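You operate a simulated robot arm through the tools that you are given. There is no shell and no other tool. Be economical: measure what you need, move in short steps, check, and stop when the job is done.

The job below is to be done with a simulated robot arm. You get a single attempt, and the scene is never put back.

Task
Scrub the grease out of the roasting pan.
Fine: soap the blue brush on the bar; after, rinse it in the clear water and put it back.

The check looks at the end state, three seconds after you hand in, the way a careful person would. Anything else that was tipped, shoved, dropped, spilled or broken makes it a failure.

Robot
A 6-joint arm with a two-finger parallel gripper, fixed in place. Base frame: the origin is at the foot of the arm, x ahead of it, y to its left, z up. Units: m, degrees, N and s.
With the tool pointing down near the work surface it reaches from about 0.34 to 0.82 m from the base axis. Its first joint turns from -166.0 to 166.0 degrees. Payload 3.91 kg.
Tool frame: the origin (TCP) lies between the finger pads and is the grasp point; the fingertips stand 0.03 m ahead of it; z points along the fingers, y is the line along which they close. Largest opening 0.11 m; finger width 0.02, thickness 0.01; the body of the gripper, 0.048 by 0.112 m, starts 0.055 m behind the TCP.
Orientation is told as [roll, pitch, yaw] about the base's x, y, z axes, in that order, counted from this pose: with the fingers straight down and closing along the base's y, the tool's x points along the base's -x, its y along +y and its z along -z.

Tools
- The arm moves only by the tool drive_tool. Its argument "commands" is a list of rows, each a list of 6 numbers: the shift along the tool's x, y, z in units of 250 mm (1.0 is 250 mm), then the turn, a rotation vector about the tool's x, y, z in units of 180 degrees (1.0 is 180 degrees). In form: [[dx, dy, dz, wx, wy, wz], ...]. A call has 1 to 8 rows; each row is the pose to reach, as a shift and turn from the pose commanded when the call began, along the tool's axes at that moment. "claw" is the closure, from 0 (fully open) to 1 (shut), set as the call begins (left out, the last holds). A call with a number of a shift or a turn outside -1 to 1 is refused whole. Each row takes 0.2 s and may step no farther than 0.05 m and 8.6 degrees from the row before; otherwise, or with a gripper value out of range, the whole call is refused. A pose out of reach is approached as far as the arm can. The call stops where the force on the tool passes 90 N (or 10 N more than at its start, if that is more) or the arm is blocked; 0.2 s more then pass. Each finger travels about 0.045 m/s and halts on what it meets, pressing with about 42 N; the grip force reading is that of the motor and also rises with nothing between the fingers. The clock runs only during rows and for 0.2 s after the last one: add rows that repeat a pose to give the fingers time. It gives the time, the measured TCP pose, the force on the tool (base axes), the opening and the grip force at its end, in the units of the frame above (readings bear some noise).
- Cameras (640 x 400 px; columns grow to the right, rows downward): "scene" is fixed at [0.2186, -0.6506, 1.5155]; the picture's right is [0.96, -0.27, 0.00], its down [-0.21, -0.74, -0.63] and it looks along [0.17, 0.61, -0.77] (base axes); focal length 263 px, centre (320, 200). "wrist" rides on the gripper at [-0.036, 0, -0.057] in the tool frame; the picture's right is [0.00, -1.00, 0.00], its down [0.97, 0.00, -0.24] and it looks along [0.24, 0.00, 0.97] (tool axes); focal length 218 px, centre (320, 200).
- camera(camera): a new picture of that camera. The clock stands still meanwhile.
- lift_body(by): slides the trunk up (or, below 0, down) by that many m; the arm rides with it, the base frame stays. It gives what a move gives, with no picture.
- pixel_to_xyz(camera, pixels): there is no depth. For up to 12 entries [column, row, z] of the newest picture of that camera ("zoom" is the newest enlarged one), the place [x, y] in the base frame at which the ray of that pixel passes the height z, good to about 0.002 m. The clock stands still meanwhile.
- inspect(camera, box): a new picture of the part [left, top, right, bottom] of that camera's present view, enlarged. The clock stands still meanwhile.
- hand_in(): hands the job in; it is judged then, once.

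Keep the steps short. Do not move on a guess: measure, check each grasp and each placing, and mend mistakes. In all there are 80 turns and 54 pictures (those below and enlarged ones count). Leave the gripper open and the arm clear of the work at the hand-in unless told otherwise, and finish with a single line.

The tools are called after "Call:" by a JSON object that holds its "fn" and its "kwargs". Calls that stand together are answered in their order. drive_tool: Moves the arm, as the interface text tells. Its arguments: {"type":"object","properties":{"commands":{"type":"array"},"claw":{"type":"number"}},"required":["commands"]} The other tools are called the same way: lift_body (by) slides the trunk up or down; camera (camera) takes a picture; pixel_to_xyz (camera, pixels) gives the place at which the rays of pixels pass given heights; inspect (camera, box) takes an enlarged picture of a part of a camera's view; hand_in () hands the job in.

At the start:

```text
time_s: 0.0
position: [0.4132, -0.0531, 1.1838]
orientation: [0.0, 0.0, 0.1]
contact_force: [-0.1, -0.3, -0.4]
gripper_width: 0.1099
finger_force: 0.0
trunk travel left (down, up): [-0.5, 0.11]
```

scene: 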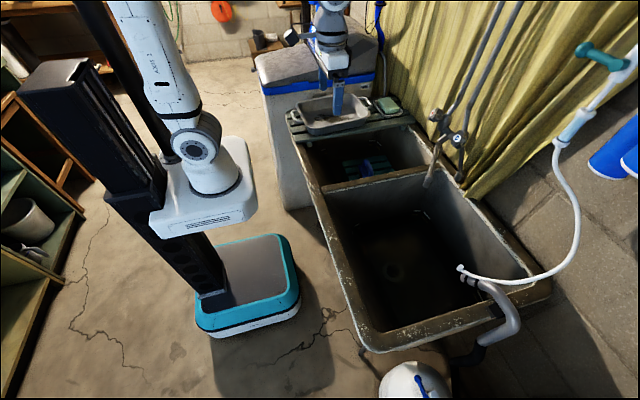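
wrist: 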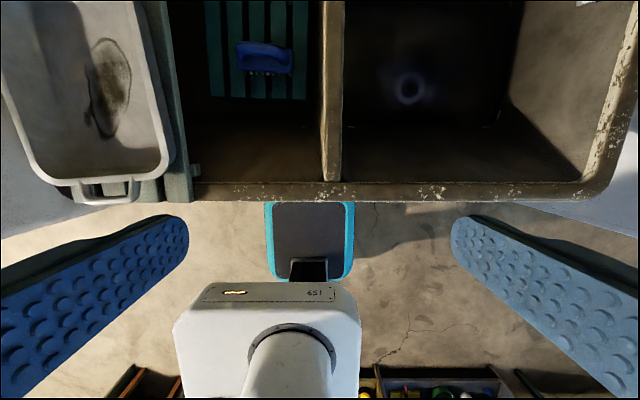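

I see a double sink with the pan on the left drainboard and a blue brush in the near basin. I'll enlarge both views first to identify the items.

Call:
{"fn": "inspect", "kwargs": {"camera": "scene", "box": [270, 70, 470, 200]}}

Call:
{"fn": "inspect", "kwargs": {"camera": "wrist", "box": [0, 0, 340, 212]}}

Call:
{"fn": "inspect", "kwargs": {"camera": "scene", "box": [310, 170, 560, 326]}}

```text
3.08 times, centred on (370, 135) of scene
```

zoom: 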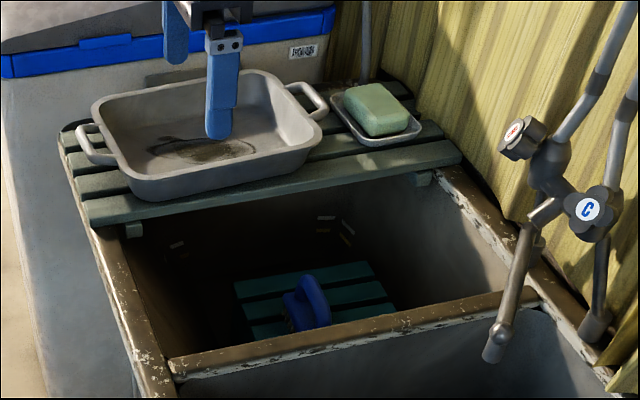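

```text
1.88 times, centred on (170, 106) of wrist
```

zoom: 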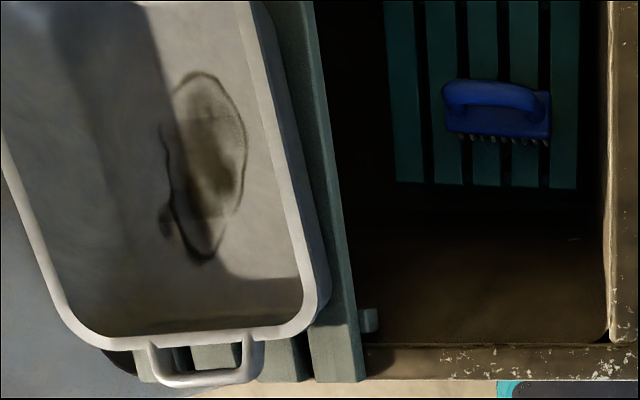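

```text
2.56 times, centred on (435, 248) of scene
```

zoom: 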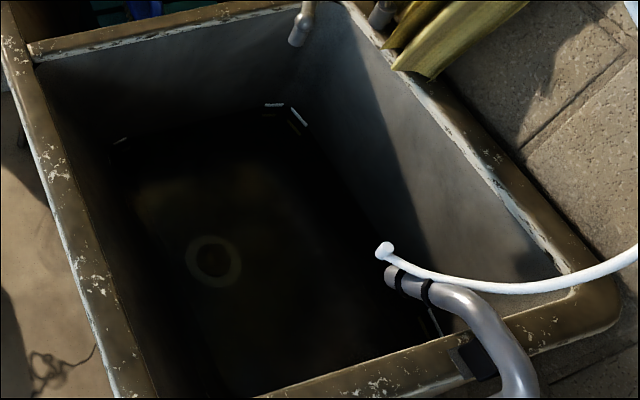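

The brush seems to sit bristles-down on a slatted rack in the left basin, but the depths aren't known yet. I'll cast rays from both cameras to the brush, soap, pan and rim to work them out.

Call:
{"fn": "pixel_to_xyz", "kwargs": {"camera": "wrist", "pixels": [[264, 55, 0.3], [264, 55, 0.5], [264, 55, 0.6], [264, 55, 0.7], [107, 70, 0.7], [107, 130, 0.7], [100, 38, 0.7], [330, 190, 0.682], [195, 190, 0.682], [408, 88, 0.3], [408, 88, 0.5], [210, 97, 0.5]]}}

Call:
{"fn": "pixel_to_xyz", "kwargs": {"camera": "scene", "pixels": [[369, 167, 0.3], [369, 167, 0.5], [369, 167, 0.6], [369, 167, 0.7], [391, 106, 0.7], [391, 106, 0.74], [335, 119, 0.7], [324, 187, 0.682], [440, 172, 0.682], [391, 271, 0.3], [391, 271, 0.5], [347, 159, 0.5]]}}

```text
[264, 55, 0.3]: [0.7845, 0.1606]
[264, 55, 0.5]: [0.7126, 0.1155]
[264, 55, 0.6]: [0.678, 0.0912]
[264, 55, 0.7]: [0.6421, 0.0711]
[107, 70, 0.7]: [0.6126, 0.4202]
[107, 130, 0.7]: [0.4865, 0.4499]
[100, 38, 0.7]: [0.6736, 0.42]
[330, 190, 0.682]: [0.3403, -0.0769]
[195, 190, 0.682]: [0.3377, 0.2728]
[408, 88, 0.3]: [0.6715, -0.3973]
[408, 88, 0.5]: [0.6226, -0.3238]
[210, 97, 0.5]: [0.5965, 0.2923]
```

```text
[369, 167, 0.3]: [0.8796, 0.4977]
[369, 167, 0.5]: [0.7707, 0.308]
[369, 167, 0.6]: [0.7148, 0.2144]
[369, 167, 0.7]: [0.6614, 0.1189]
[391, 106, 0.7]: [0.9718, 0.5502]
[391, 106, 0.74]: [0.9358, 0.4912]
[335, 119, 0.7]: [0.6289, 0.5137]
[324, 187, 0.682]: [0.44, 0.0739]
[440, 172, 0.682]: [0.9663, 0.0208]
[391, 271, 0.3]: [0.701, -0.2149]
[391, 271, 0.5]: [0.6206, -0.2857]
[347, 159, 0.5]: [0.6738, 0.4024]
```

Comparing the two sets of rays, the rim comes out at about z=0.84, the brush handle at about z=0.76 near (0.62, 0.06), and the right basin floor at about 0.55. Next I'll move above the left basin, staying high, to look for water and check the brush.

Call:
{"fn": "drive_tool", "kwargs": {"commands": [[-0.09, 0.11, 0.1, 0, 0, 0], [-0.18, 0.22, 0.2, 0, 0, 0], [-0.27, 0.33, 0.3, 0, 0, 0], [-0.35, 0.45, 0.4, 0, 0, 0]], "claw": 0}}

Call:
{"fn": "camera", "kwargs": {"camera": "wrist"}}

Call:
{"fn": "inspect", "kwargs": {"camera": "wrist", "box": [180, 0, 460, 175]}}

```text
time_s: 1.0
position: [0.501, 0.0616, 1.0812]
orientation: [0.0, 0.0, -0.1]
contact_force: [1.3, 0.0, 0.1]
gripper_width: 0.1098
finger_force: 0.1
trunk travel left (down, up): [-0.5, 0.11]
```

```text
48 pictures are left
```

wrist: 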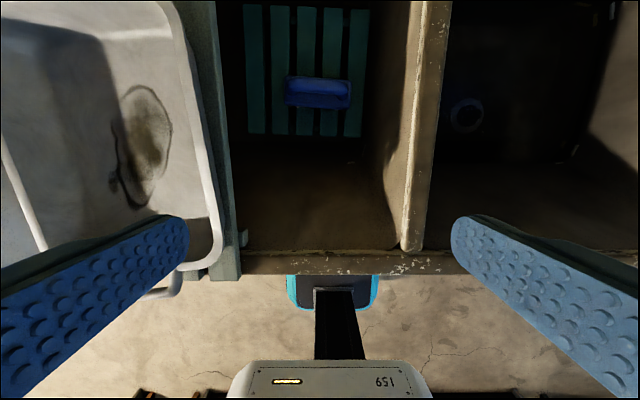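

```text
2.29 times, centred on (320, 88) of wrist
```

zoom: 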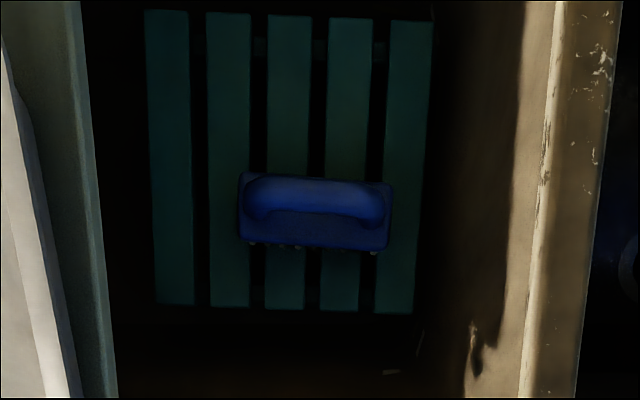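

The brush is on the green rack with its long axis along y. I can't yet tell which basin has clear water, so I'll move over the right basin to look.

Call:
{"fn": "drive_tool", "kwargs": {"commands": [[0, -0.19, 0, 0, 0, 0], [0, -0.38, 0, 0, 0, 0], [0, -0.57, 0, 0, 0, 0], [0, -0.76, 0, 0, 0, 0], [0, -0.95, 0, 0, 0, 0], [0, -1.0, 0, 0, 0, 0]]}}

Call:
{"fn": "inspect", "kwargs": {"camera": "wrist", "box": [100, 0, 580, 280]}}

Call:
{"fn": "inspect", "kwargs": {"camera": "scene", "box": [280, 50, 440, 150]}}

```text
time_s: 2.4
position: [0.5004, -0.1908, 1.0827]
orientation: [0.1, 0.1, 0.1]
contact_force: [0.1, -0.1, -0.3]
gripper_width: 0.11
finger_force: 0.1
trunk travel left (down, up): [-0.5, 0.11]
```

```text
1.33 times, centred on (340, 140) of wrist
```

zoom: 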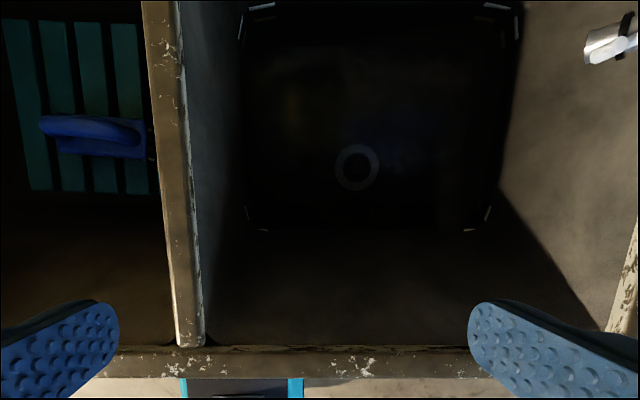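

```text
4.00 times, centred on (360, 100) of scene
```

zoom: 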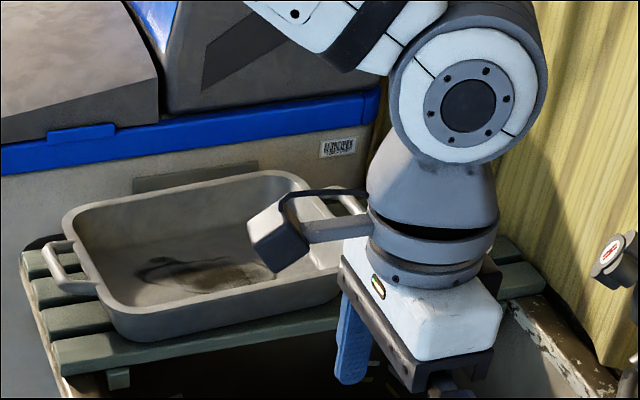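

Bright marks at the corners of the right basin look like a water line, and the left basin shows similar ones. I'll get their heights by casting rays from both views.

Call:
{"fn": "camera", "kwargs": {"camera": "scene"}}

Call:
{"fn": "pixel_to_xyz", "kwargs": {"camera": "wrist", "pixels": [[290, 168, 0.55], [290, 168, 0.6], [290, 168, 0.65], [290, 168, 0.7], [456, 172, 0.6], [456, 172, 0.7], [290, 8, 0.6], [290, 8, 0.7], [366, 124, 0.5], [366, 124, 0.6], [240, 265, 0.84]]}}

Call:
{"fn": "pixel_to_xyz", "kwargs": {"camera": "scene", "pixels": [[357, 225, 0.55], [357, 225, 0.6], [357, 225, 0.65], [357, 225, 0.7], [417, 211, 0.6], [417, 211, 0.7], [480, 295, 0.6], [480, 295, 0.7], [391, 271, 0.6], [327, 190, 0.84]]}}

```text
44 pictures are left
```

scene: 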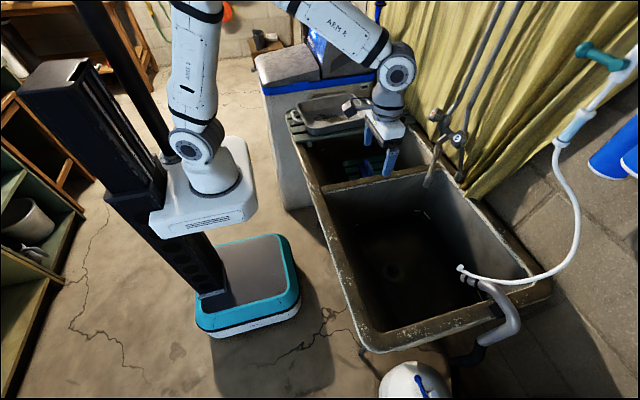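

```text
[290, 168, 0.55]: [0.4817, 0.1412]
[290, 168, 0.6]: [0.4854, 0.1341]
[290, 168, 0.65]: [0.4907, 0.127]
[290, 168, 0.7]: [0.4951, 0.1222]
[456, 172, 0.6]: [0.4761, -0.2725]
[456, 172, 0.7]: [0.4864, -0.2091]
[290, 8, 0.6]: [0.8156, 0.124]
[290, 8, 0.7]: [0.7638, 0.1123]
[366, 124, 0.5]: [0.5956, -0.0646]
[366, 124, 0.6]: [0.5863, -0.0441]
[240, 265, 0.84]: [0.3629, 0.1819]
```

```text
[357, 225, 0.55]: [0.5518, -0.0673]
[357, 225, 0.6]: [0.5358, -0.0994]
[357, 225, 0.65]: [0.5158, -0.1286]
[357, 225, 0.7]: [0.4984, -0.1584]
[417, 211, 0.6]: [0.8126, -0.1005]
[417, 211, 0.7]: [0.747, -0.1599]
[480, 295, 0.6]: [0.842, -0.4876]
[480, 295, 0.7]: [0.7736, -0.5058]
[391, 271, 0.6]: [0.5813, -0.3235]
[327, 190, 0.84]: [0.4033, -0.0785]
```

The right basin's water surface is at about z≈0.67, with the drain visible through it, so that water looks clear. I'll go back over the left basin, lower this time, to check its water and the brush.

Call:
{"fn": "drive_tool", "kwargs": {"commands": [[0.03, 0.17, 0.07, 0, 0, 0], [0.06, 0.34, 0.14, 0, 0, 0], [0.1, 0.51, 0.21, 0, 0, 0], [0.14, 0.68, 0.28, 0, 0, 0], [0.17, 0.85, 0.35, 0, 0, 0], [0.2, 1.0, 0.4, 0, 0, 0]]}}

Call:
{"fn": "camera", "kwargs": {"camera": "wrist"}}

Call:
{"fn": "inspect", "kwargs": {"camera": "wrist", "box": [200, 0, 440, 150]}}

```text
time_s: 3.8
position: [0.451, 0.0608, 0.9813]
orientation: [0.0, 0.0, 0.0]
contact_force: [0.1, -0.5, 1.0]
gripper_width: 0.11
finger_force: 0.1
trunk travel left (down, up): [-0.5, 0.11]
```

```text
43 pictures are left
```

wrist: 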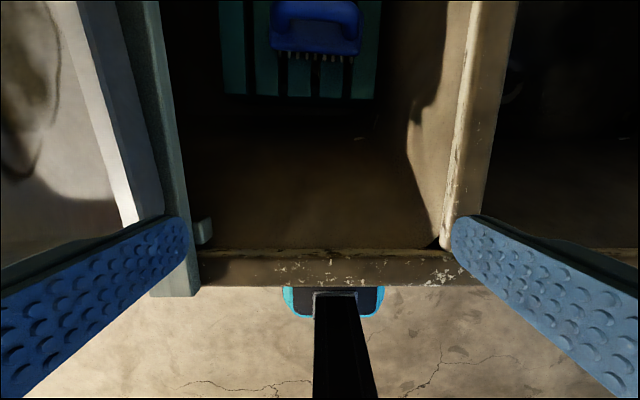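

```text
2.67 times, centred on (320, 75) of wrist
```

zoom: 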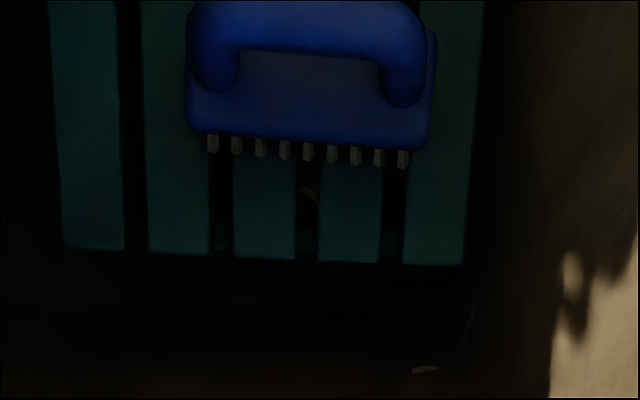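

The handle bar's rays cross at about (0.633, 0.065, 0.755), and the brush is turned about -5°. I'll move over it while yawing so the fingers close across the handle. The first call turns about 68° and the second does the rest.

Call:
{"fn": "drive_tool", "kwargs": {"commands": [[-0.091, 0.002, 0, 0, 0, -0.047], [-0.182, 0.004, 0, 0, 0, -0.094], [-0.273, 0.006, 0, 0, 0, -0.141], [-0.364, 0.008, 0, 0, 0, -0.188], [-0.455, 0.01, 0, 0, 0, -0.235], [-0.546, 0.012, 0, 0, 0, -0.282], [-0.637, 0.014, 0, 0, 0, -0.329], [-0.728, 0.016, 0, 0, 0, -0.376]]}}

Call:
{"fn": "drive_tool", "kwargs": {"commands": [[0, 0, 0, 0, 0, -0.047], [0, 0, 0, 0, 0, -0.096], [0, 0, 0, 0, 0, -0.096]]}}

Call:
{"fn": "camera", "kwargs": {"camera": "wrist"}}

```text
time_s: 5.6
position: [0.6326, 0.0642, 0.9829]
orientation: [0.0, 0.0, 67.7]
contact_force: [-0.5, -0.2, 0.8]
gripper_width: 0.1099
finger_force: 0.0
trunk travel left (down, up): [-0.5, 0.11]
```

```text
refused: row 2 steps farther than a row can; nothing moved
```

```text
41 pictures are left
```

wrist: 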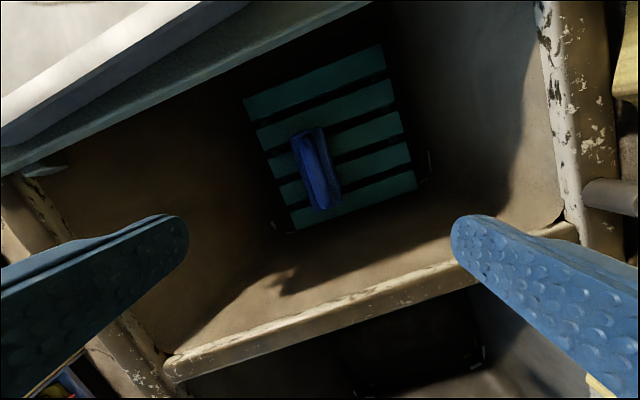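

The second call was refused because one step was too big. The brush axis runs from (308,130) to (325,205), which makes it about 9° off y, so I'll turn only about 14° more and look again.

Call:
{"fn": "drive_tool", "kwargs": {"commands": [[0, 0, 0, 0, 0, -0.039], [0, 0, 0.1, 0, 0, -0.078], [0, 0, 0.2, 0, 0, -0.078]]}}

Call:
{"fn": "inspect", "kwargs": {"camera": "wrist", "box": [200, 80, 456, 240]}}

```text
time_s: 6.4
position: [0.6341, 0.0638, 0.9313]
orientation: [0.1, -0.1, 81.8]
contact_force: [-0.2, -0.2, -0.6]
gripper_width: 0.1098
finger_force: 0.0
trunk travel left (down, up): [-0.5, 0.11]
```

```text
2.50 times, centred on (328, 160) of wrist
```

zoom: 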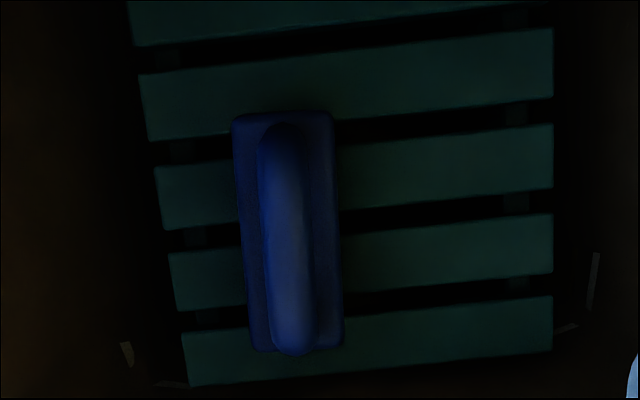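

The brush is 3.7° off image vertical, so the right yaw is about 85.5°. The handle centre is near (0.629, 0.068). I'll correct the yaw and position, go down to TCP z≈0.80 with the fingers open on either side, and look.

Call:
{"fn": "drive_tool", "kwargs": {"commands": [[-0.008, 0.022, 0.1, 0, 0, -0.01], [-0.016, 0.022, 0.25, 0, 0, -0.0205], [-0.016, 0.022, 0.4, 0, 0, -0.0205], [-0.016, 0.022, 0.524, 0, 0, -0.0205]]}}

Call:
{"fn": "camera", "kwargs": {"camera": "wrist"}}

Call:
{"fn": "inspect", "kwargs": {"camera": "scene", "box": [330, 110, 430, 172]}}

```text
time_s: 7.4
position: [0.6278, 0.0691, 0.8008]
orientation: [0.0, 0.0, 85.3]
contact_force: [0.2, 0.4, -0.5]
gripper_width: 0.11
finger_force: 0.1
trunk travel left (down, up): [-0.5, 0.11]
```

```text
39 pictures are left
```

wrist: 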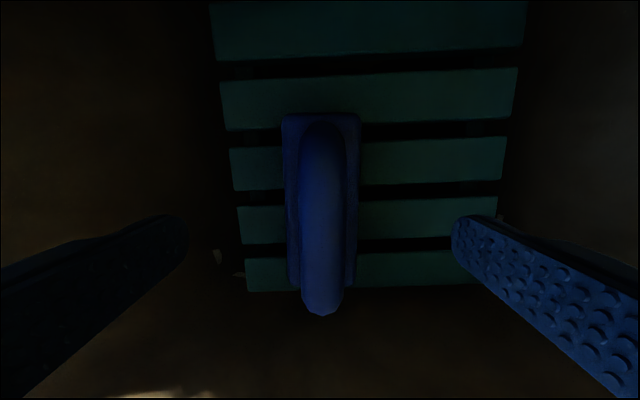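

```text
6.40 times, centred on (380, 141) of scene
```

zoom: 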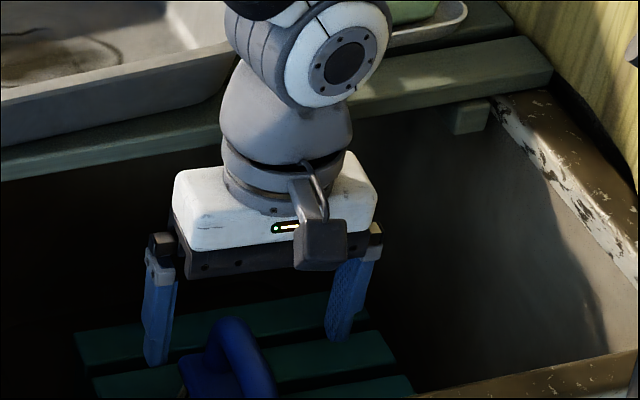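

The handle is centred between the fingers at u≈322, and the body is about 0.045 wide and well inside the opening. I'll lower to TCP z≈0.737, which puts the fingertips beside the body and 2 cm above the rack, then close.

Call:
{"fn": "drive_tool", "kwargs": {"commands": [[0.008, -0.004, 0.13, 0, 0, 0], [0.008, -0.004, 0.254, 0, 0, 0]]}}

Call:
{"fn": "camera", "kwargs": {"camera": "wrist"}}

```text
time_s: 8.0
position: [0.6302, 0.0677, 0.7362]
orientation: [-0.1, 0.1, 85.4]
contact_force: [0.3, -0.4, -0.1]
gripper_width: 0.1099
finger_force: 0.0
trunk travel left (down, up): [-0.5, 0.11]
```

```text
37 pictures are left
```

wrist: 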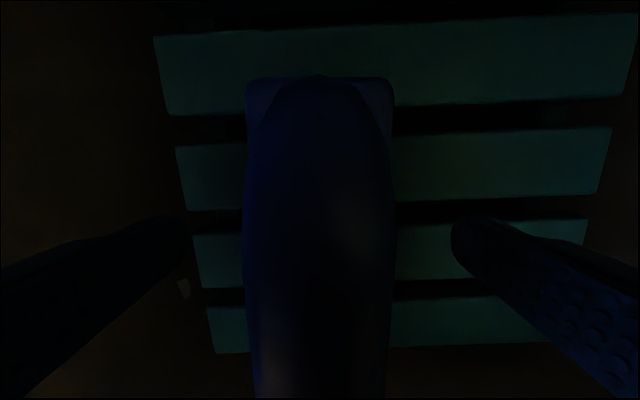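

The fingers straddle the brush and nothing is touching, so I'll close the gripper.

Call:
{"fn": "drive_tool", "kwargs": {"commands": [[0, 0, 0, 0, 0, 0], [0, 0, 0, 0, 0, 0], [0, 0, 0, 0, 0, 0], [0, 0, 0, 0, 0, 0], [0, 0, 0, 0, 0, 0], [0, 0, 0, 0, 0, 0]], "claw": 1}}

Call:
{"fn": "inspect", "kwargs": {"camera": "scene", "box": [330, 110, 430, 172]}}

```text
time_s: 9.4
position: [0.6295, 0.067, 0.7375]
orientation: [0.0, 0.1, 85.4]
contact_force: [-0.7, 0.0, 0.8]
gripper_width: 0.0492
finger_force: 41.6
trunk travel left (down, up): [-0.5, 0.11]
```

```text
6.40 times, centred on (380, 141) of scene
```

zoom: 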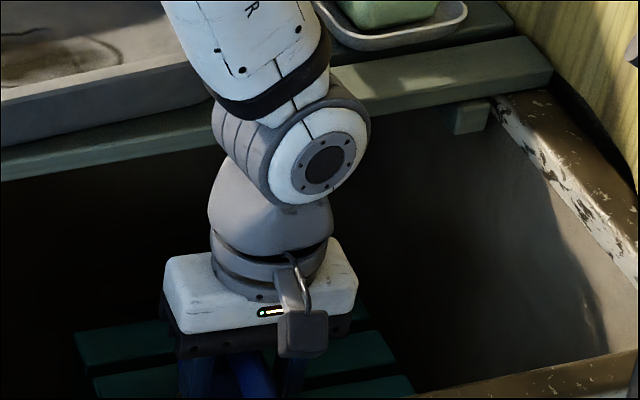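

The brush body is gripped at 0.049 wide. I'll put it back at this pose: (0.6295, 0.067, 0.7375), yaw 85.4. Now I'll lift straight up to about 0.98 and check.

Call:
{"fn": "drive_tool", "kwargs": {"commands": [[0, 0, -0.08, 0, 0, 0], [0, 0, -0.25, 0, 0, 0], [0, 0, -0.42, 0, 0, 0], [0, 0, -0.6, 0, 0, 0], [0, 0, -0.78, 0, 0, 0], [0, 0, -0.97, 0, 0, 0]]}}

Call:
{"fn": "camera", "kwargs": {"camera": "wrist"}}

Call:
{"fn": "inspect", "kwargs": {"camera": "scene", "box": [280, 50, 456, 160]}}

```text
time_s: 10.8
position: [0.6278, 0.0687, 0.9797]
orientation: [0.1, 0.0, 85.3]
contact_force: [0.0, 0.2, 0.1]
gripper_width: 0.0
finger_force: 37.7
trunk travel left (down, up): [-0.5, 0.11]
```

```text
35 pictures are left
```

wrist: 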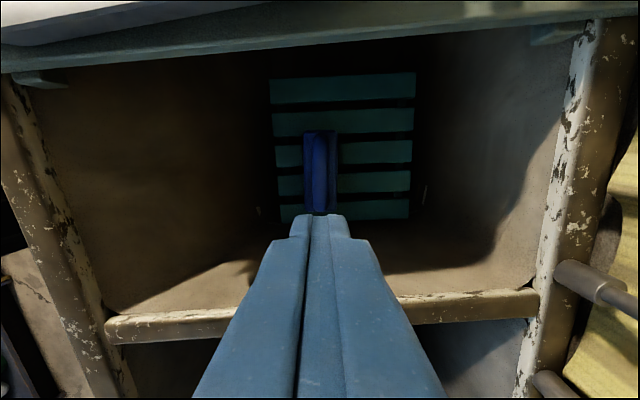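

```text
3.64 times, centred on (368, 105) of scene
```

zoom: 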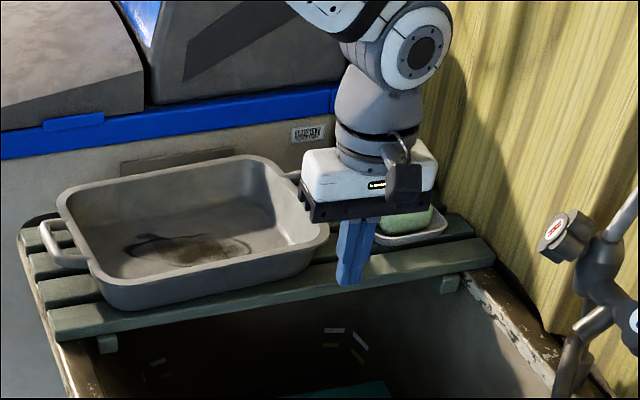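

The gripper closed to 0, so the body slipped out and the brush stayed on the rack. It still looks upright. I'll open and look closely before gripping the handle bar instead.

Call:
{"fn": "drive_tool", "kwargs": {"commands": [[0, 0, 0, 0, 0, 0], [0, 0, 0.1, 0, 0, 0], [0, 0, 0.2, 0, 0, 0], [0, 0, 0.2, 0, 0, 0], [0, 0, 0.2, 0, 0, 0], [0, 0, 0.2, 0, 0, 0]], "claw": 0}}

Call:
{"fn": "camera", "kwargs": {"camera": "wrist"}}

Call:
{"fn": "inspect", "kwargs": {"camera": "wrist", "box": [240, 90, 400, 190]}}

Call:
{"fn": "inspect", "kwargs": {"camera": "scene", "box": [330, 135, 410, 185]}}

```text
time_s: 12.2
position: [0.6283, 0.0671, 0.9295]
orientation: [0.0, 0.0, 85.3]
contact_force: [-0.5, -0.5, 0.2]
gripper_width: 0.11
finger_force: 0.0
trunk travel left (down, up): [-0.5, 0.11]
```

```text
33 pictures are left
```

wrist: 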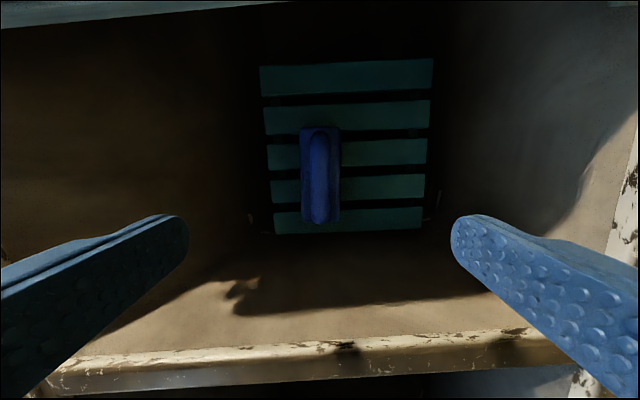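

```text
4.00 times, centred on (320, 140) of wrist
```

zoom: 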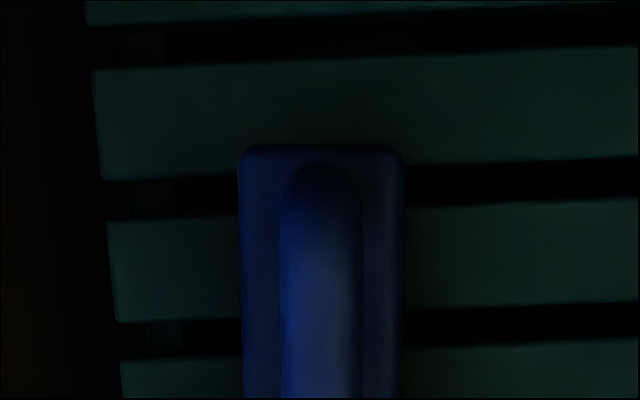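

```text
8.00 times, centred on (370, 160) of scene
```

zoom: 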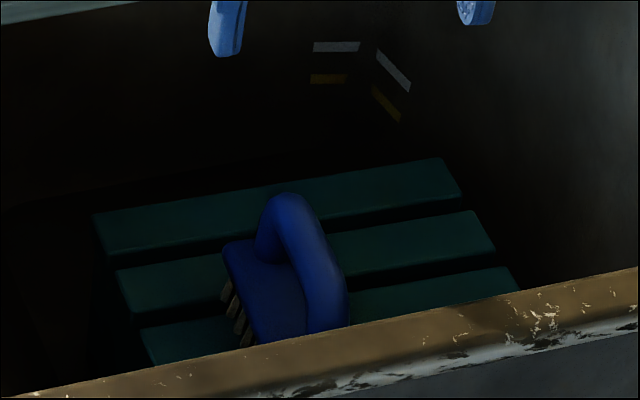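

The brush is upright and lined up with the gripper. The bar is about 0.021 wide with its centre at z≈0.757, and the body top is at about 0.72. I'll go down to TCP z=0.765 and close on the bar.

Call:
{"fn": "drive_tool", "kwargs": {"commands": [[-0.016, 0, 0.17, 0, 0, 0], [-0.016, 0, 0.34, 0, 0, 0], [-0.016, 0, 0.51, 0, 0, 0], [-0.016, 0, 0.658, 0, 0, 0]]}}

Call:
{"fn": "drive_tool", "kwargs": {"commands": [[0, 0, 0, 0, 0, 0], [0, 0, 0, 0, 0, 0], [0, 0, 0, 0, 0, 0], [0, 0, 0, 0, 0, 0], [0, 0, 0, 0, 0, 0], [0, 0, 0, 0, 0, 0], [0, 0, 0, 0, 0, 0]], "claw": 1}}

Call:
{"fn": "drive_tool", "kwargs": {"commands": [[0, 0, -0.03, 0, 0, 0], [0, 0, -0.08, 0, 0, 0], [0, 0, -0.08, 0, 0, 0]]}}

Call:
{"fn": "inspect", "kwargs": {"camera": "scene", "box": [330, 110, 430, 172]}}

```text
time_s: 13.2
position: [0.6294, 0.0713, 0.7639]
orientation: [0.0, 0.0, 85.4]
contact_force: [-0.1, -0.1, -0.3]
gripper_width: 0.11
finger_force: 0.1
trunk travel left (down, up): [-0.5, 0.11]
```

```text
time_s: 14.8
position: [0.6305, 0.071, 0.7651]
orientation: [0.0, -0.1, 85.5]
contact_force: [-0.4, -0.1, -0.3]
gripper_width: 0.0206
finger_force: 42.5
trunk travel left (down, up): [-0.5, 0.11]
```

```text
time_s: 15.6
position: [0.6286, 0.0704, 0.7858]
orientation: [0.0, 0.0, 85.4]
contact_force: [0.5, -0.1, -1.9]
gripper_width: 0.021
finger_force: 42.0
trunk travel left (down, up): [-0.5, 0.11]
```

```text
6.40 times, centred on (380, 141) of scene
```

zoom: 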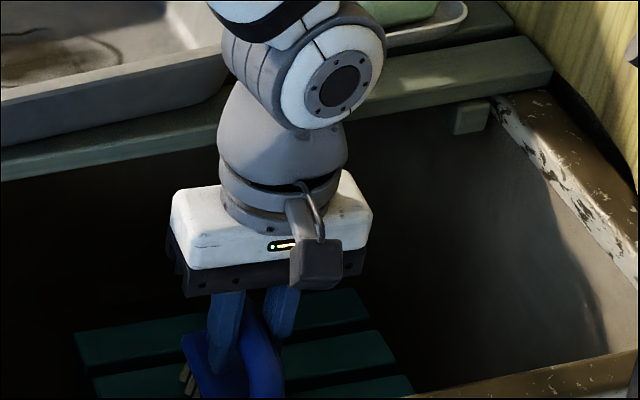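

The bar is gripped at 0.021 and the tool now reads 1.9 N of weight. The put-back pose is TCP (0.630, 0.071, 0.765), with the bristles about 0.083 below the TCP. Next I'll lift to about 1.02 and check.

Call:
{"fn": "drive_tool", "kwargs": {"commands": [[0, 0, -0.17, 0, 0, 0], [0, 0, -0.34, 0, 0, 0], [0, 0, -0.51, 0, 0, 0], [0, 0, -0.68, 0, 0, 0], [0, 0, -0.85, 0, 0, 0], [0, 0, -0.95, 0, 0, 0]]}}

Call:
{"fn": "inspect", "kwargs": {"camera": "scene", "box": [270, 40, 462, 160]}}

Call:
{"fn": "camera", "kwargs": {"camera": "wrist"}}

```text
time_s: 17.0
position: [0.6297, 0.0705, 1.023]
orientation: [0.0, 0.0, 85.5]
contact_force: [0.4, -0.5, -1.5]
gripper_width: 0.0209
finger_force: 42.5
trunk travel left (down, up): [-0.5, 0.11]
```

```text
3.33 times, centred on (366, 100) of scene
```

zoom: 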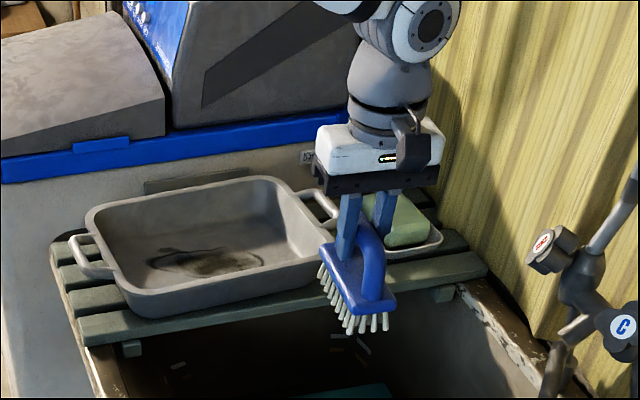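

```text
28 pictures are left
```

wrist: 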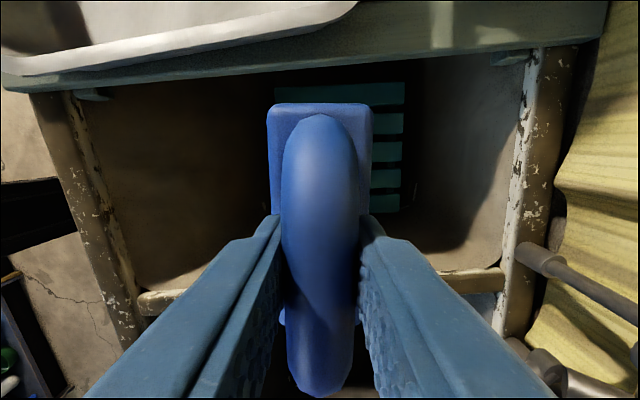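

The brush hangs straight from the gripper. I'll move toward +y and a little up so the wrist camera can see the soap and pan.

Call:
{"fn": "drive_tool", "kwargs": {"commands": [[-0.13, 0.01, -0.06, 0, 0, 0], [-0.26, 0.02, -0.12, 0, 0, 0], [-0.39, 0.03, -0.18, 0, 0, 0], [-0.52, 0.04, -0.18, 0, 0, 0]]}}

Call:
{"fn": "camera", "kwargs": {"camera": "wrist"}}

Call:
{"fn": "camera", "kwargs": {"camera": "scene"}}

```text
time_s: 18.0
position: [0.6296, 0.2032, 1.0681]
orientation: [-0.1, 0.0, 85.4]
contact_force: [-0.6, 0.1, -1.7]
gripper_width: 0.0209
finger_force: 42.5
trunk travel left (down, up): [-0.5, 0.11]
```

```text
27 pictures are left
```

wrist: 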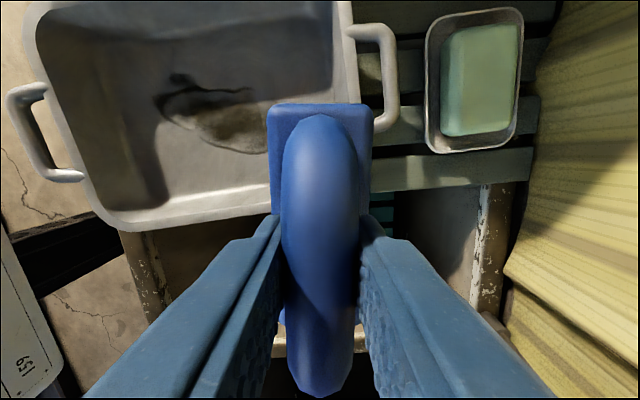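

```text
26 pictures are left
```

scene: 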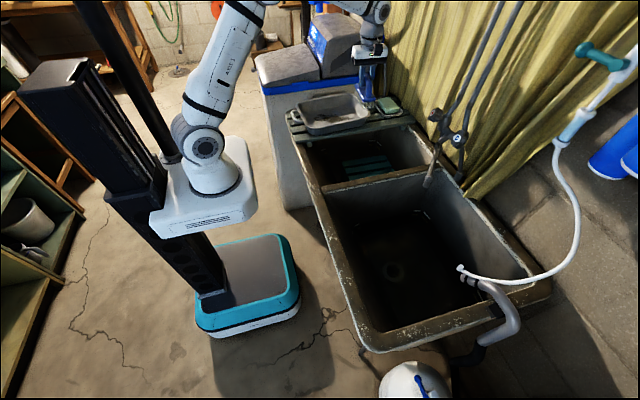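

Both the soap, at wrist (481,80), and the grease, around (215,115), are in view now. I'll triangulate them, the pan rim corner and the drainboard.

Call:
{"fn": "pixel_to_xyz", "kwargs": {"camera": "wrist", "pixels": [[481, 80, 0.85], [481, 80, 0.9], [443, 135, 0.88], [513, 128, 0.88], [518, 25, 0.88], [448, 33, 0.88], [215, 115, 0.85], [215, 115, 0.88], [183, 78, 0.86], [115, 220, 0.85], [115, 220, 0.92], [375, 190, 0.85]]}}

Call:
{"fn": "pixel_to_xyz", "kwargs": {"camera": "scene", "pixels": [[388, 103, 0.85], [388, 103, 0.9], [329, 117, 0.85], [329, 117, 0.88], [309, 130, 0.85], [309, 130, 0.92], [300, 141, 0.85], [414, 120, 0.85]]}}

Call:
{"fn": "inspect", "kwargs": {"camera": "scene", "box": [280, 80, 424, 170]}}

```text
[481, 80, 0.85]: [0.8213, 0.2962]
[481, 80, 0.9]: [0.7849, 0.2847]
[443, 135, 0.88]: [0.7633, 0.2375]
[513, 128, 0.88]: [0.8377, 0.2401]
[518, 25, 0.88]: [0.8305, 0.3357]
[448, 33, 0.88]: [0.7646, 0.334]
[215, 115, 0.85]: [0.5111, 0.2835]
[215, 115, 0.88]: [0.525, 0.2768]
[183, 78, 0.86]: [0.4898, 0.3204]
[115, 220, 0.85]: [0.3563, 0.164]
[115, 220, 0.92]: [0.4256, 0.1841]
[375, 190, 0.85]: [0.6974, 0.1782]
```

```text
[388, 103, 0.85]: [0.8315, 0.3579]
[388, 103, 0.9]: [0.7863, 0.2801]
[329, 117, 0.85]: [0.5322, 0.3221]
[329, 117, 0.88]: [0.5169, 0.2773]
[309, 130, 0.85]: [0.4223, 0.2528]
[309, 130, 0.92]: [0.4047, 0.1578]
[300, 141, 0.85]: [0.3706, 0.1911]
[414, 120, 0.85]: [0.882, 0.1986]
```

```text
4.44 times, centred on (352, 125) of scene
```

zoom: 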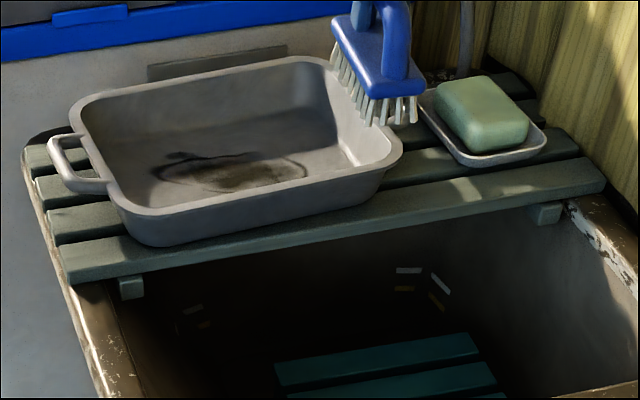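

Rays agree for the soap top at (0.785, 0.283, 0.90). I'll tighten up the pan floor and rim heights with sharper features.

Call:
{"fn": "pixel_to_xyz", "kwargs": {"camera": "wrist", "pixels": [[183, 78, 0.85], [183, 78, 0.9], [163, 103, 0.85], [163, 103, 0.9], [32, 22, 0.9], [32, 22, 0.95], [9, 93, 0.9], [9, 93, 0.95], [82, 178, 0.9], [82, 178, 0.95], [360, 175, 0.92], [250, 150, 0.87]]}}

Call:
{"fn": "pixel_to_xyz", "kwargs": {"camera": "zoom", "pixels": [[183, 155, 0.85], [183, 155, 0.9], [155, 172, 0.85], [155, 172, 0.9], [73, 105, 0.9], [73, 105, 0.95], [48, 140, 0.9], [48, 140, 0.95], [75, 190, 0.9], [75, 190, 0.95], [402, 155, 0.92], [240, 188, 0.87]]}}

```text
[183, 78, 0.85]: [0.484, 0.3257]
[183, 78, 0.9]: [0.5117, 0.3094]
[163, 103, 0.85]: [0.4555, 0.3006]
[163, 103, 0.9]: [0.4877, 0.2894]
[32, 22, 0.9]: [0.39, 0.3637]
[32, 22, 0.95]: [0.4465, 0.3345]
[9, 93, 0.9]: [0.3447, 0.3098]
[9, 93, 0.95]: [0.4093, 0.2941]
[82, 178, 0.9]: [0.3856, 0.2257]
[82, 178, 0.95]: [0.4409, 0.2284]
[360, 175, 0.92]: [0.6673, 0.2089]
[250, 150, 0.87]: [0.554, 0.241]
```

```text
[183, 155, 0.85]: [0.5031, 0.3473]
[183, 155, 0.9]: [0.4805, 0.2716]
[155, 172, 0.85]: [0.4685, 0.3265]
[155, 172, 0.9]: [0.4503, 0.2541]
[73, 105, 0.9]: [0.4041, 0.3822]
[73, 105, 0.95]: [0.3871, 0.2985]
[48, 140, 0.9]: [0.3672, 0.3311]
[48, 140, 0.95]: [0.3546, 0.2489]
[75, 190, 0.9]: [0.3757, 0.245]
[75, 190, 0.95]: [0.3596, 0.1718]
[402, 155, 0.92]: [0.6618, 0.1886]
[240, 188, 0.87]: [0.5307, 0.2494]
```

Pan floor z≈0.869, pan rim≈0.918, soap top≈0.90 at (0.785, 0.283). I'll move over the soap, staying high.

Call:
{"fn": "drive_tool", "kwargs": {"commands": [[-0.092, -0.148, 0, 0, 0, 0], [-0.184, -0.296, 0, 0, 0, 0], [-0.276, -0.444, 0, 0, 0, 0], [-0.369, -0.593, 0, 0, 0, 0], [-0.369, -0.593, 0, 0, 0, 0]]}}

Call:
{"fn": "camera", "kwargs": {"camera": "wrist"}}

Call:
{"fn": "inspect", "kwargs": {"camera": "scene", "box": [320, 50, 448, 130]}}

```text
time_s: 19.2
position: [0.7574, 0.2671, 1.0629]
orientation: [0.1, 0.0, 85.3]
contact_force: [0.4, 0.4, -2.0]
gripper_width: 0.0211
finger_force: 42.1
out of reach, approached as far as the arm can: row 4, 5
trunk travel left (down, up): [-0.5, 0.11]
```

```text
24 pictures are left
```

wrist: 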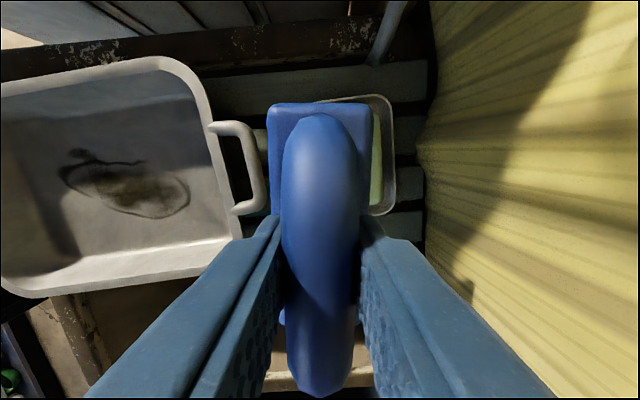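

```text
5.00 times, centred on (384, 90) of scene
```

zoom: 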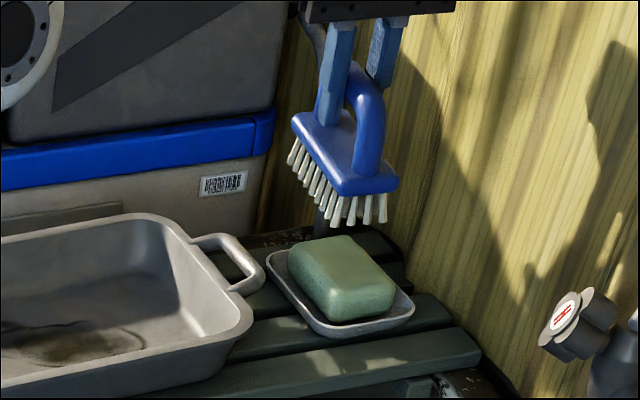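

The arm ran out of reach at radius 0.80. Raising the trunk puts the arm lower relative to its shoulder, which may give more reach. I'll lift by 0.10 and read the pose.

Call:
{"fn": "lift_body", "kwargs": {"by": 0.1}}

Call:
{"fn": "drive_tool", "kwargs": {"commands": [[0, 0, 0.1, 0, 0, 0], [0, 0, 0.25, 0, 0, 0], [0, 0, 0.4, 0, 0, 0]]}}

```text
time_s: 20.5
position: [0.757, 0.2682, 1.1636]
orientation: [-0.1, 0.0, 85.4]
contact_force: [-1.0, 0.1, -1.2]
gripper_width: 0.021
finger_force: 42.1
trunk travel left (down, up): [-0.6, 0.01]
```

```text
time_s: 21.3
position: [0.7587, 0.2687, 1.0636]
orientation: [-0.1, 0.0, 85.4]
contact_force: [-0.5, -0.3, -1.2]
gripper_width: 0.021
finger_force: 41.8
trunk travel left (down, up): [-0.6, 0.01]
```

That works. Now I'll try to get out to about (0.78, 0.283) while lowering to TCP 1.01, which puts the bristle bottoms at 0.927.

Call:
{"fn": "drive_tool", "kwargs": {"commands": [[-0.03, -0.04, 0.05, 0, 0, 0], [-0.063, -0.079, 0.12, 0, 0, 0], [-0.063, -0.079, 0.21, 0, 0, 0], [-0.063, -0.079, 0.21, 0, 0, 0]]}}

Call:
{"fn": "inspect", "kwargs": {"camera": "scene", "box": [340, 60, 436, 120]}}

Call:
{"fn": "inspect", "kwargs": {"camera": "wrist", "box": [160, 50, 480, 250]}}

```text
time_s: 22.3
position: [0.778, 0.2817, 1.0116]
orientation: [0.1, 0.0, 85.4]
contact_force: [0.2, -0.8, -1.7]
gripper_width: 0.0208
finger_force: 41.9
trunk travel left (down, up): [-0.6, 0.01]
```

```text
6.67 times, centred on (388, 90) of scene
```

zoom: 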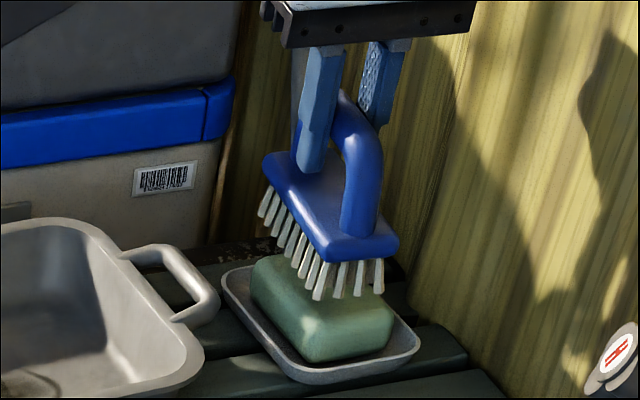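

```text
2.00 times, centred on (320, 150) of wrist
```

zoom: 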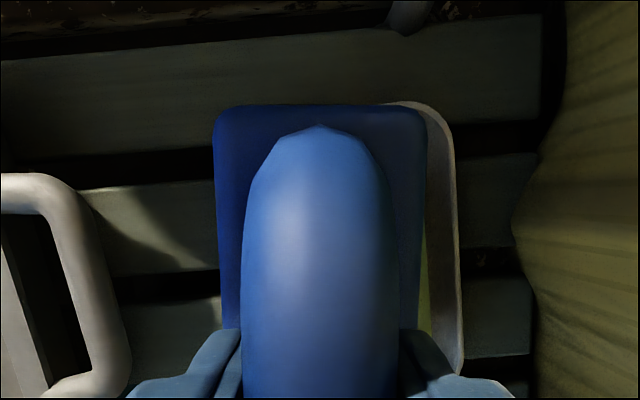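

The brush is above the soap with a gap under the bristles. I'll lower in small steps and watch the force.

Call:
{"fn": "drive_tool", "kwargs": {"commands": [[0, 0, 0.04, 0, 0, 0], [0, 0, 0.08, 0, 0, 0], [0, 0, 0.096, 0, 0, 0]]}}

Call:
{"fn": "drive_tool", "kwargs": {"commands": [[0, 0, 0.01, 0, 0, 0], [0, 0, 0.016, 0, 0, 0]]}}

Call:
{"fn": "drive_tool", "kwargs": {"commands": [[0, 0, 0.006, 0, 0, 0], [0, 0, 0.012, 0, 0, 0]]}}

Call:
{"fn": "inspect", "kwargs": {"camera": "scene", "box": [340, 60, 436, 120]}}

```text
time_s: 23.1
position: [0.7786, 0.2814, 0.9876]
orientation: [0.0, 0.0, 85.3]
contact_force: [-1.1, 0.4, -1.4]
gripper_width: 0.0211
finger_force: 42.3
trunk travel left (down, up): [-0.6, 0.01]
```

```text
time_s: 23.7
position: [0.7785, 0.2835, 0.9847]
orientation: [0.0, 0.1, 85.4]
contact_force: [-0.3, 0.5, 1.7]
gripper_width: 0.0209
finger_force: 42.3
trunk travel left (down, up): [-0.6, 0.01]
```

```text
time_s: 24.3
position: [0.7781, 0.2823, 0.9843]
orientation: [-0.3, 0.0, 85.4]
contact_force: [1.9, -0.5, 14.9]
gripper_width: 0.0211
finger_force: 41.6
trunk travel left (down, up): [-0.6, 0.01]
```

```text
6.67 times, centred on (388, 90) of scene
```

zoom: 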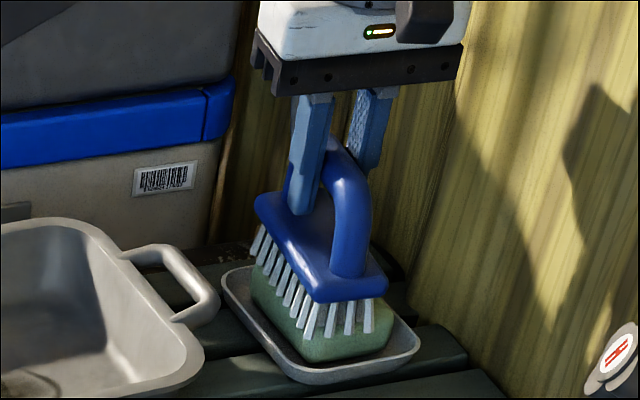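

The bristles are on the soap with about 16 N, which is more than I want. I'll ease off slightly and make short, gentle strokes along y.

Call:
{"fn": "drive_tool", "kwargs": {"commands": [[0, 0, -0.006, 0, 0, 0], [0.03, 0, -0.006, 0, 0, 0], [0.048, 0, -0.006, 0, 0, 0], [0.02, 0, -0.006, 0, 0, 0], [-0.02, 0, -0.006, 0, 0, 0], [-0.048, 0, -0.006, 0, 0, 0], [-0.02, 0, -0.006, 0, 0, 0], [0, 0, -0.006, 0, 0, 0]]}}

Call:
{"fn": "drive_tool", "kwargs": {"commands": [[0.03, 0, 0, 0, 0, 0], [0.048, 0, 0, 0, 0, 0], [0.02, 0, 0, 0, 0, 0], [-0.02, 0, 0, 0, 0, 0], [-0.048, 0, 0, 0, 0, 0], [-0.02, 0, 0, 0, 0, 0], [0, 0, 0, 0, 0, 0]]}}

Call:
{"fn": "inspect", "kwargs": {"camera": "scene", "box": [340, 60, 436, 120]}}

```text
time_s: 26.1
position: [0.7774, 0.2815, 0.9855]
orientation: [-0.1, 0.0, 85.4]
contact_force: [1.4, 2.5, 17.3]
gripper_width: 0.0209
finger_force: 42.5
trunk travel left (down, up): [-0.6, 0.01]
```

```text
time_s: 27.7
position: [0.7777, 0.2823, 0.9852]
orientation: [0.0, 0.0, 85.3]
contact_force: [-0.3, 2.5, 15.2]
gripper_width: 0.021
finger_force: 41.9
out of reach, approached as far as the arm can: row 5
trunk travel left (down, up): [-0.6, 0.01]
```

```text
6.67 times, centred on (388, 90) of scene
```

zoom: 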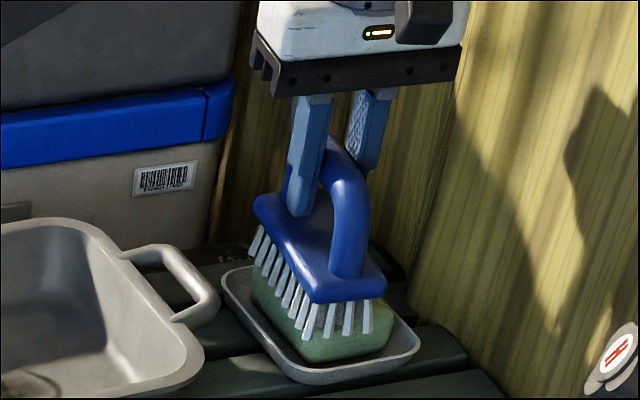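

The soap and dish haven't moved. I'll lift off and check the bristles for lather.

Call:
{"fn": "drive_tool", "kwargs": {"commands": [[0, 0, -0.04, 0, 0, 0], [0, 0, -0.12, 0, 0, 0], [0, 0, -0.24, 0, 0, 0], [0, 0, -0.34, 0, 0, 0]]}}

Call:
{"fn": "inspect", "kwargs": {"camera": "scene", "box": [340, 50, 436, 110]}}

```text
time_s: 28.7
position: [0.7732, 0.2798, 1.0656]
orientation: [0.0, 0.0, 85.5]
contact_force: [0.1, -0.4, -1.1]
gripper_width: 0.0211
finger_force: 42.1
out of reach, approached as far as the arm can: row 4
trunk travel left (down, up): [-0.6, 0.01]
```

```text
6.67 times, centred on (388, 80) of scene
```

zoom: 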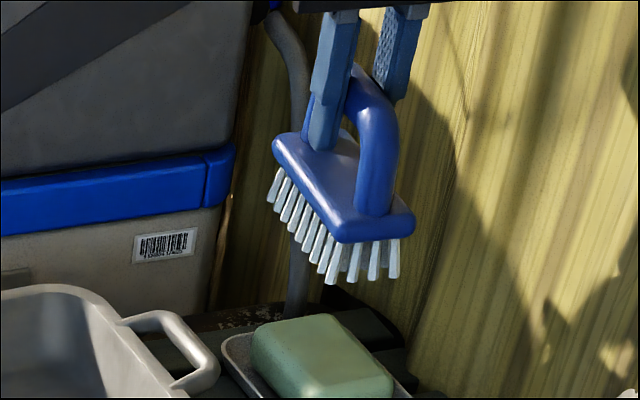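

The bristles look whiter and carry soap now, and the soap is still in place. Next I'll map the outline of the grease and the pan's inner floor from the last full wrist picture.

Call:
{"fn": "pixel_to_xyz", "kwargs": {"camera": "wrist", "pixels": [[60, 172, 0.869], [72, 152, 0.869], [145, 160, 0.869], [188, 190, 0.869], [150, 217, 0.869], [100, 205, 0.869], [232, 240, 0.918], [20, 295, 0.918], [165, 62, 0.918], [80, 250, 0.869], [265, 205, 0.91], [190, 90, 0.869]]}}

```text
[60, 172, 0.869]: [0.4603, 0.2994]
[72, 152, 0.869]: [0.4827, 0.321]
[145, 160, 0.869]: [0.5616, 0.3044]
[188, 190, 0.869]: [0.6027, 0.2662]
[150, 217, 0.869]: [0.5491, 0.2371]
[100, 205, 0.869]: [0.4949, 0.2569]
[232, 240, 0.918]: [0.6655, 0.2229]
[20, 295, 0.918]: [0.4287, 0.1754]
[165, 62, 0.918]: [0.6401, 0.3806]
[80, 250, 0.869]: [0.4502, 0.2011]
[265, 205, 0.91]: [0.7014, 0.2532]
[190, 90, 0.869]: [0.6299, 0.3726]
```

The grease lies within x 0.46–0.605 and y 0.235–0.325, and the pan is rotated about 11.5°. If I turn the brush to yaw 101.5 it lines up with the pan's short axis, and one sweep along the long axis covers all the grease. I'll move above the pan centre at (0.532, 0.279), still high.

Call:
{"fn": "drive_tool", "kwargs": {"commands": [[0.013, 0.16, 0, 0, 0, -0.015], [0.026, 0.32, 0, 0, 0, -0.03], [0.039, 0.48, 0, 0, 0, -0.045], [0.052, 0.64, 0, 0, 0, -0.06], [0.066, 0.8, 0, 0, 0, -0.075], [0.079, 0.959, 0, 0, 0, -0.089]]}}

Call:
{"fn": "camera", "kwargs": {"camera": "wrist"}}

Call:
{"fn": "inspect", "kwargs": {"camera": "scene", "box": [280, 60, 408, 140]}}

```text
time_s: 30.1
position: [0.5309, 0.2793, 1.0687]
orientation: [-0.1, 0.0, 101.5]
contact_force: [0.4, 0.6, -2.1]
gripper_width: 0.0207
finger_force: 41.5
trunk travel left (down, up): [-0.6, 0.01]
```

```text
17 pictures are left
```

wrist: 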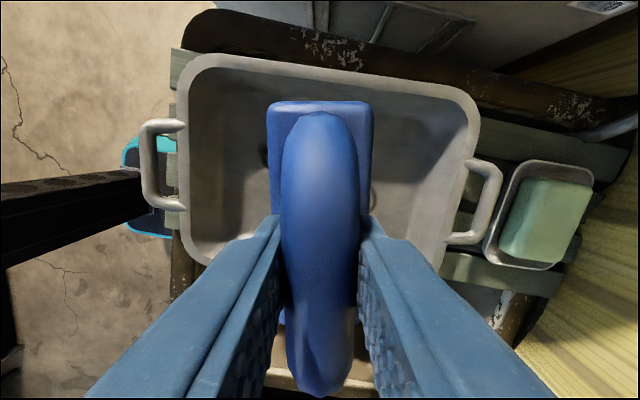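

```text
5.00 times, centred on (344, 100) of scene
```

zoom: 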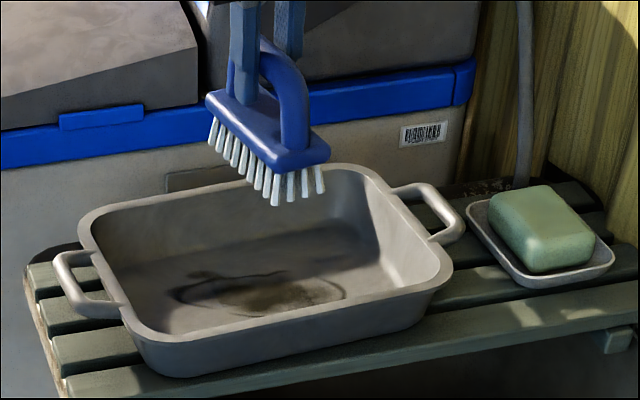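

In this view the pan's rim and handles slope about 7°, so the pan's yaw is nearer 4.5° than 11.5°. I'll measure rim points again from this picture.

Call:
{"fn": "pixel_to_xyz", "kwargs": {"camera": "wrist", "pixels": [[200, 60, 0.918], [468, 96, 0.918], [182, 235, 0.918], [445, 255, 0.918], [190, 110, 0.918], [466, 175, 0.918], [145, 160, 0.915], [500, 205, 0.915], [310, 65, 0.918], [225, 250, 0.918]]}}

Call:
{"fn": "pixel_to_xyz", "kwargs": {"camera": "zoom", "pixels": [[80, 225, 0.918], [365, 168, 0.918], [452, 268, 0.918], [140, 335, 0.918], [175, 292, 0.869], [345, 290, 0.869], [255, 316, 0.869], [205, 270, 0.869], [280, 272, 0.869]]}}

```text
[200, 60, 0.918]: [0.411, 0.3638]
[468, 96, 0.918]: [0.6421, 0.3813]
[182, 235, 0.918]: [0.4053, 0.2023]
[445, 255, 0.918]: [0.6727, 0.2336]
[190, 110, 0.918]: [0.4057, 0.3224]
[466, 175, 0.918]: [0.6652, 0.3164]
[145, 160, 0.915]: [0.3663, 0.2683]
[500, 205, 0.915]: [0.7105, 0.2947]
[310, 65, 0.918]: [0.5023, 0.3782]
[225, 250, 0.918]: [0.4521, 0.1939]
```

```text
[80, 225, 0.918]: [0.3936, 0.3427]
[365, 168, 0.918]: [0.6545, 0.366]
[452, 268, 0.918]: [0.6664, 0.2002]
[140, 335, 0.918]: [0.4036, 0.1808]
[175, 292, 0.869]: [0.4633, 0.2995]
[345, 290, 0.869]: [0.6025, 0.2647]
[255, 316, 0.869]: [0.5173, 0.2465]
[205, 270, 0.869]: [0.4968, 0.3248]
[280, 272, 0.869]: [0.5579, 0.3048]
```

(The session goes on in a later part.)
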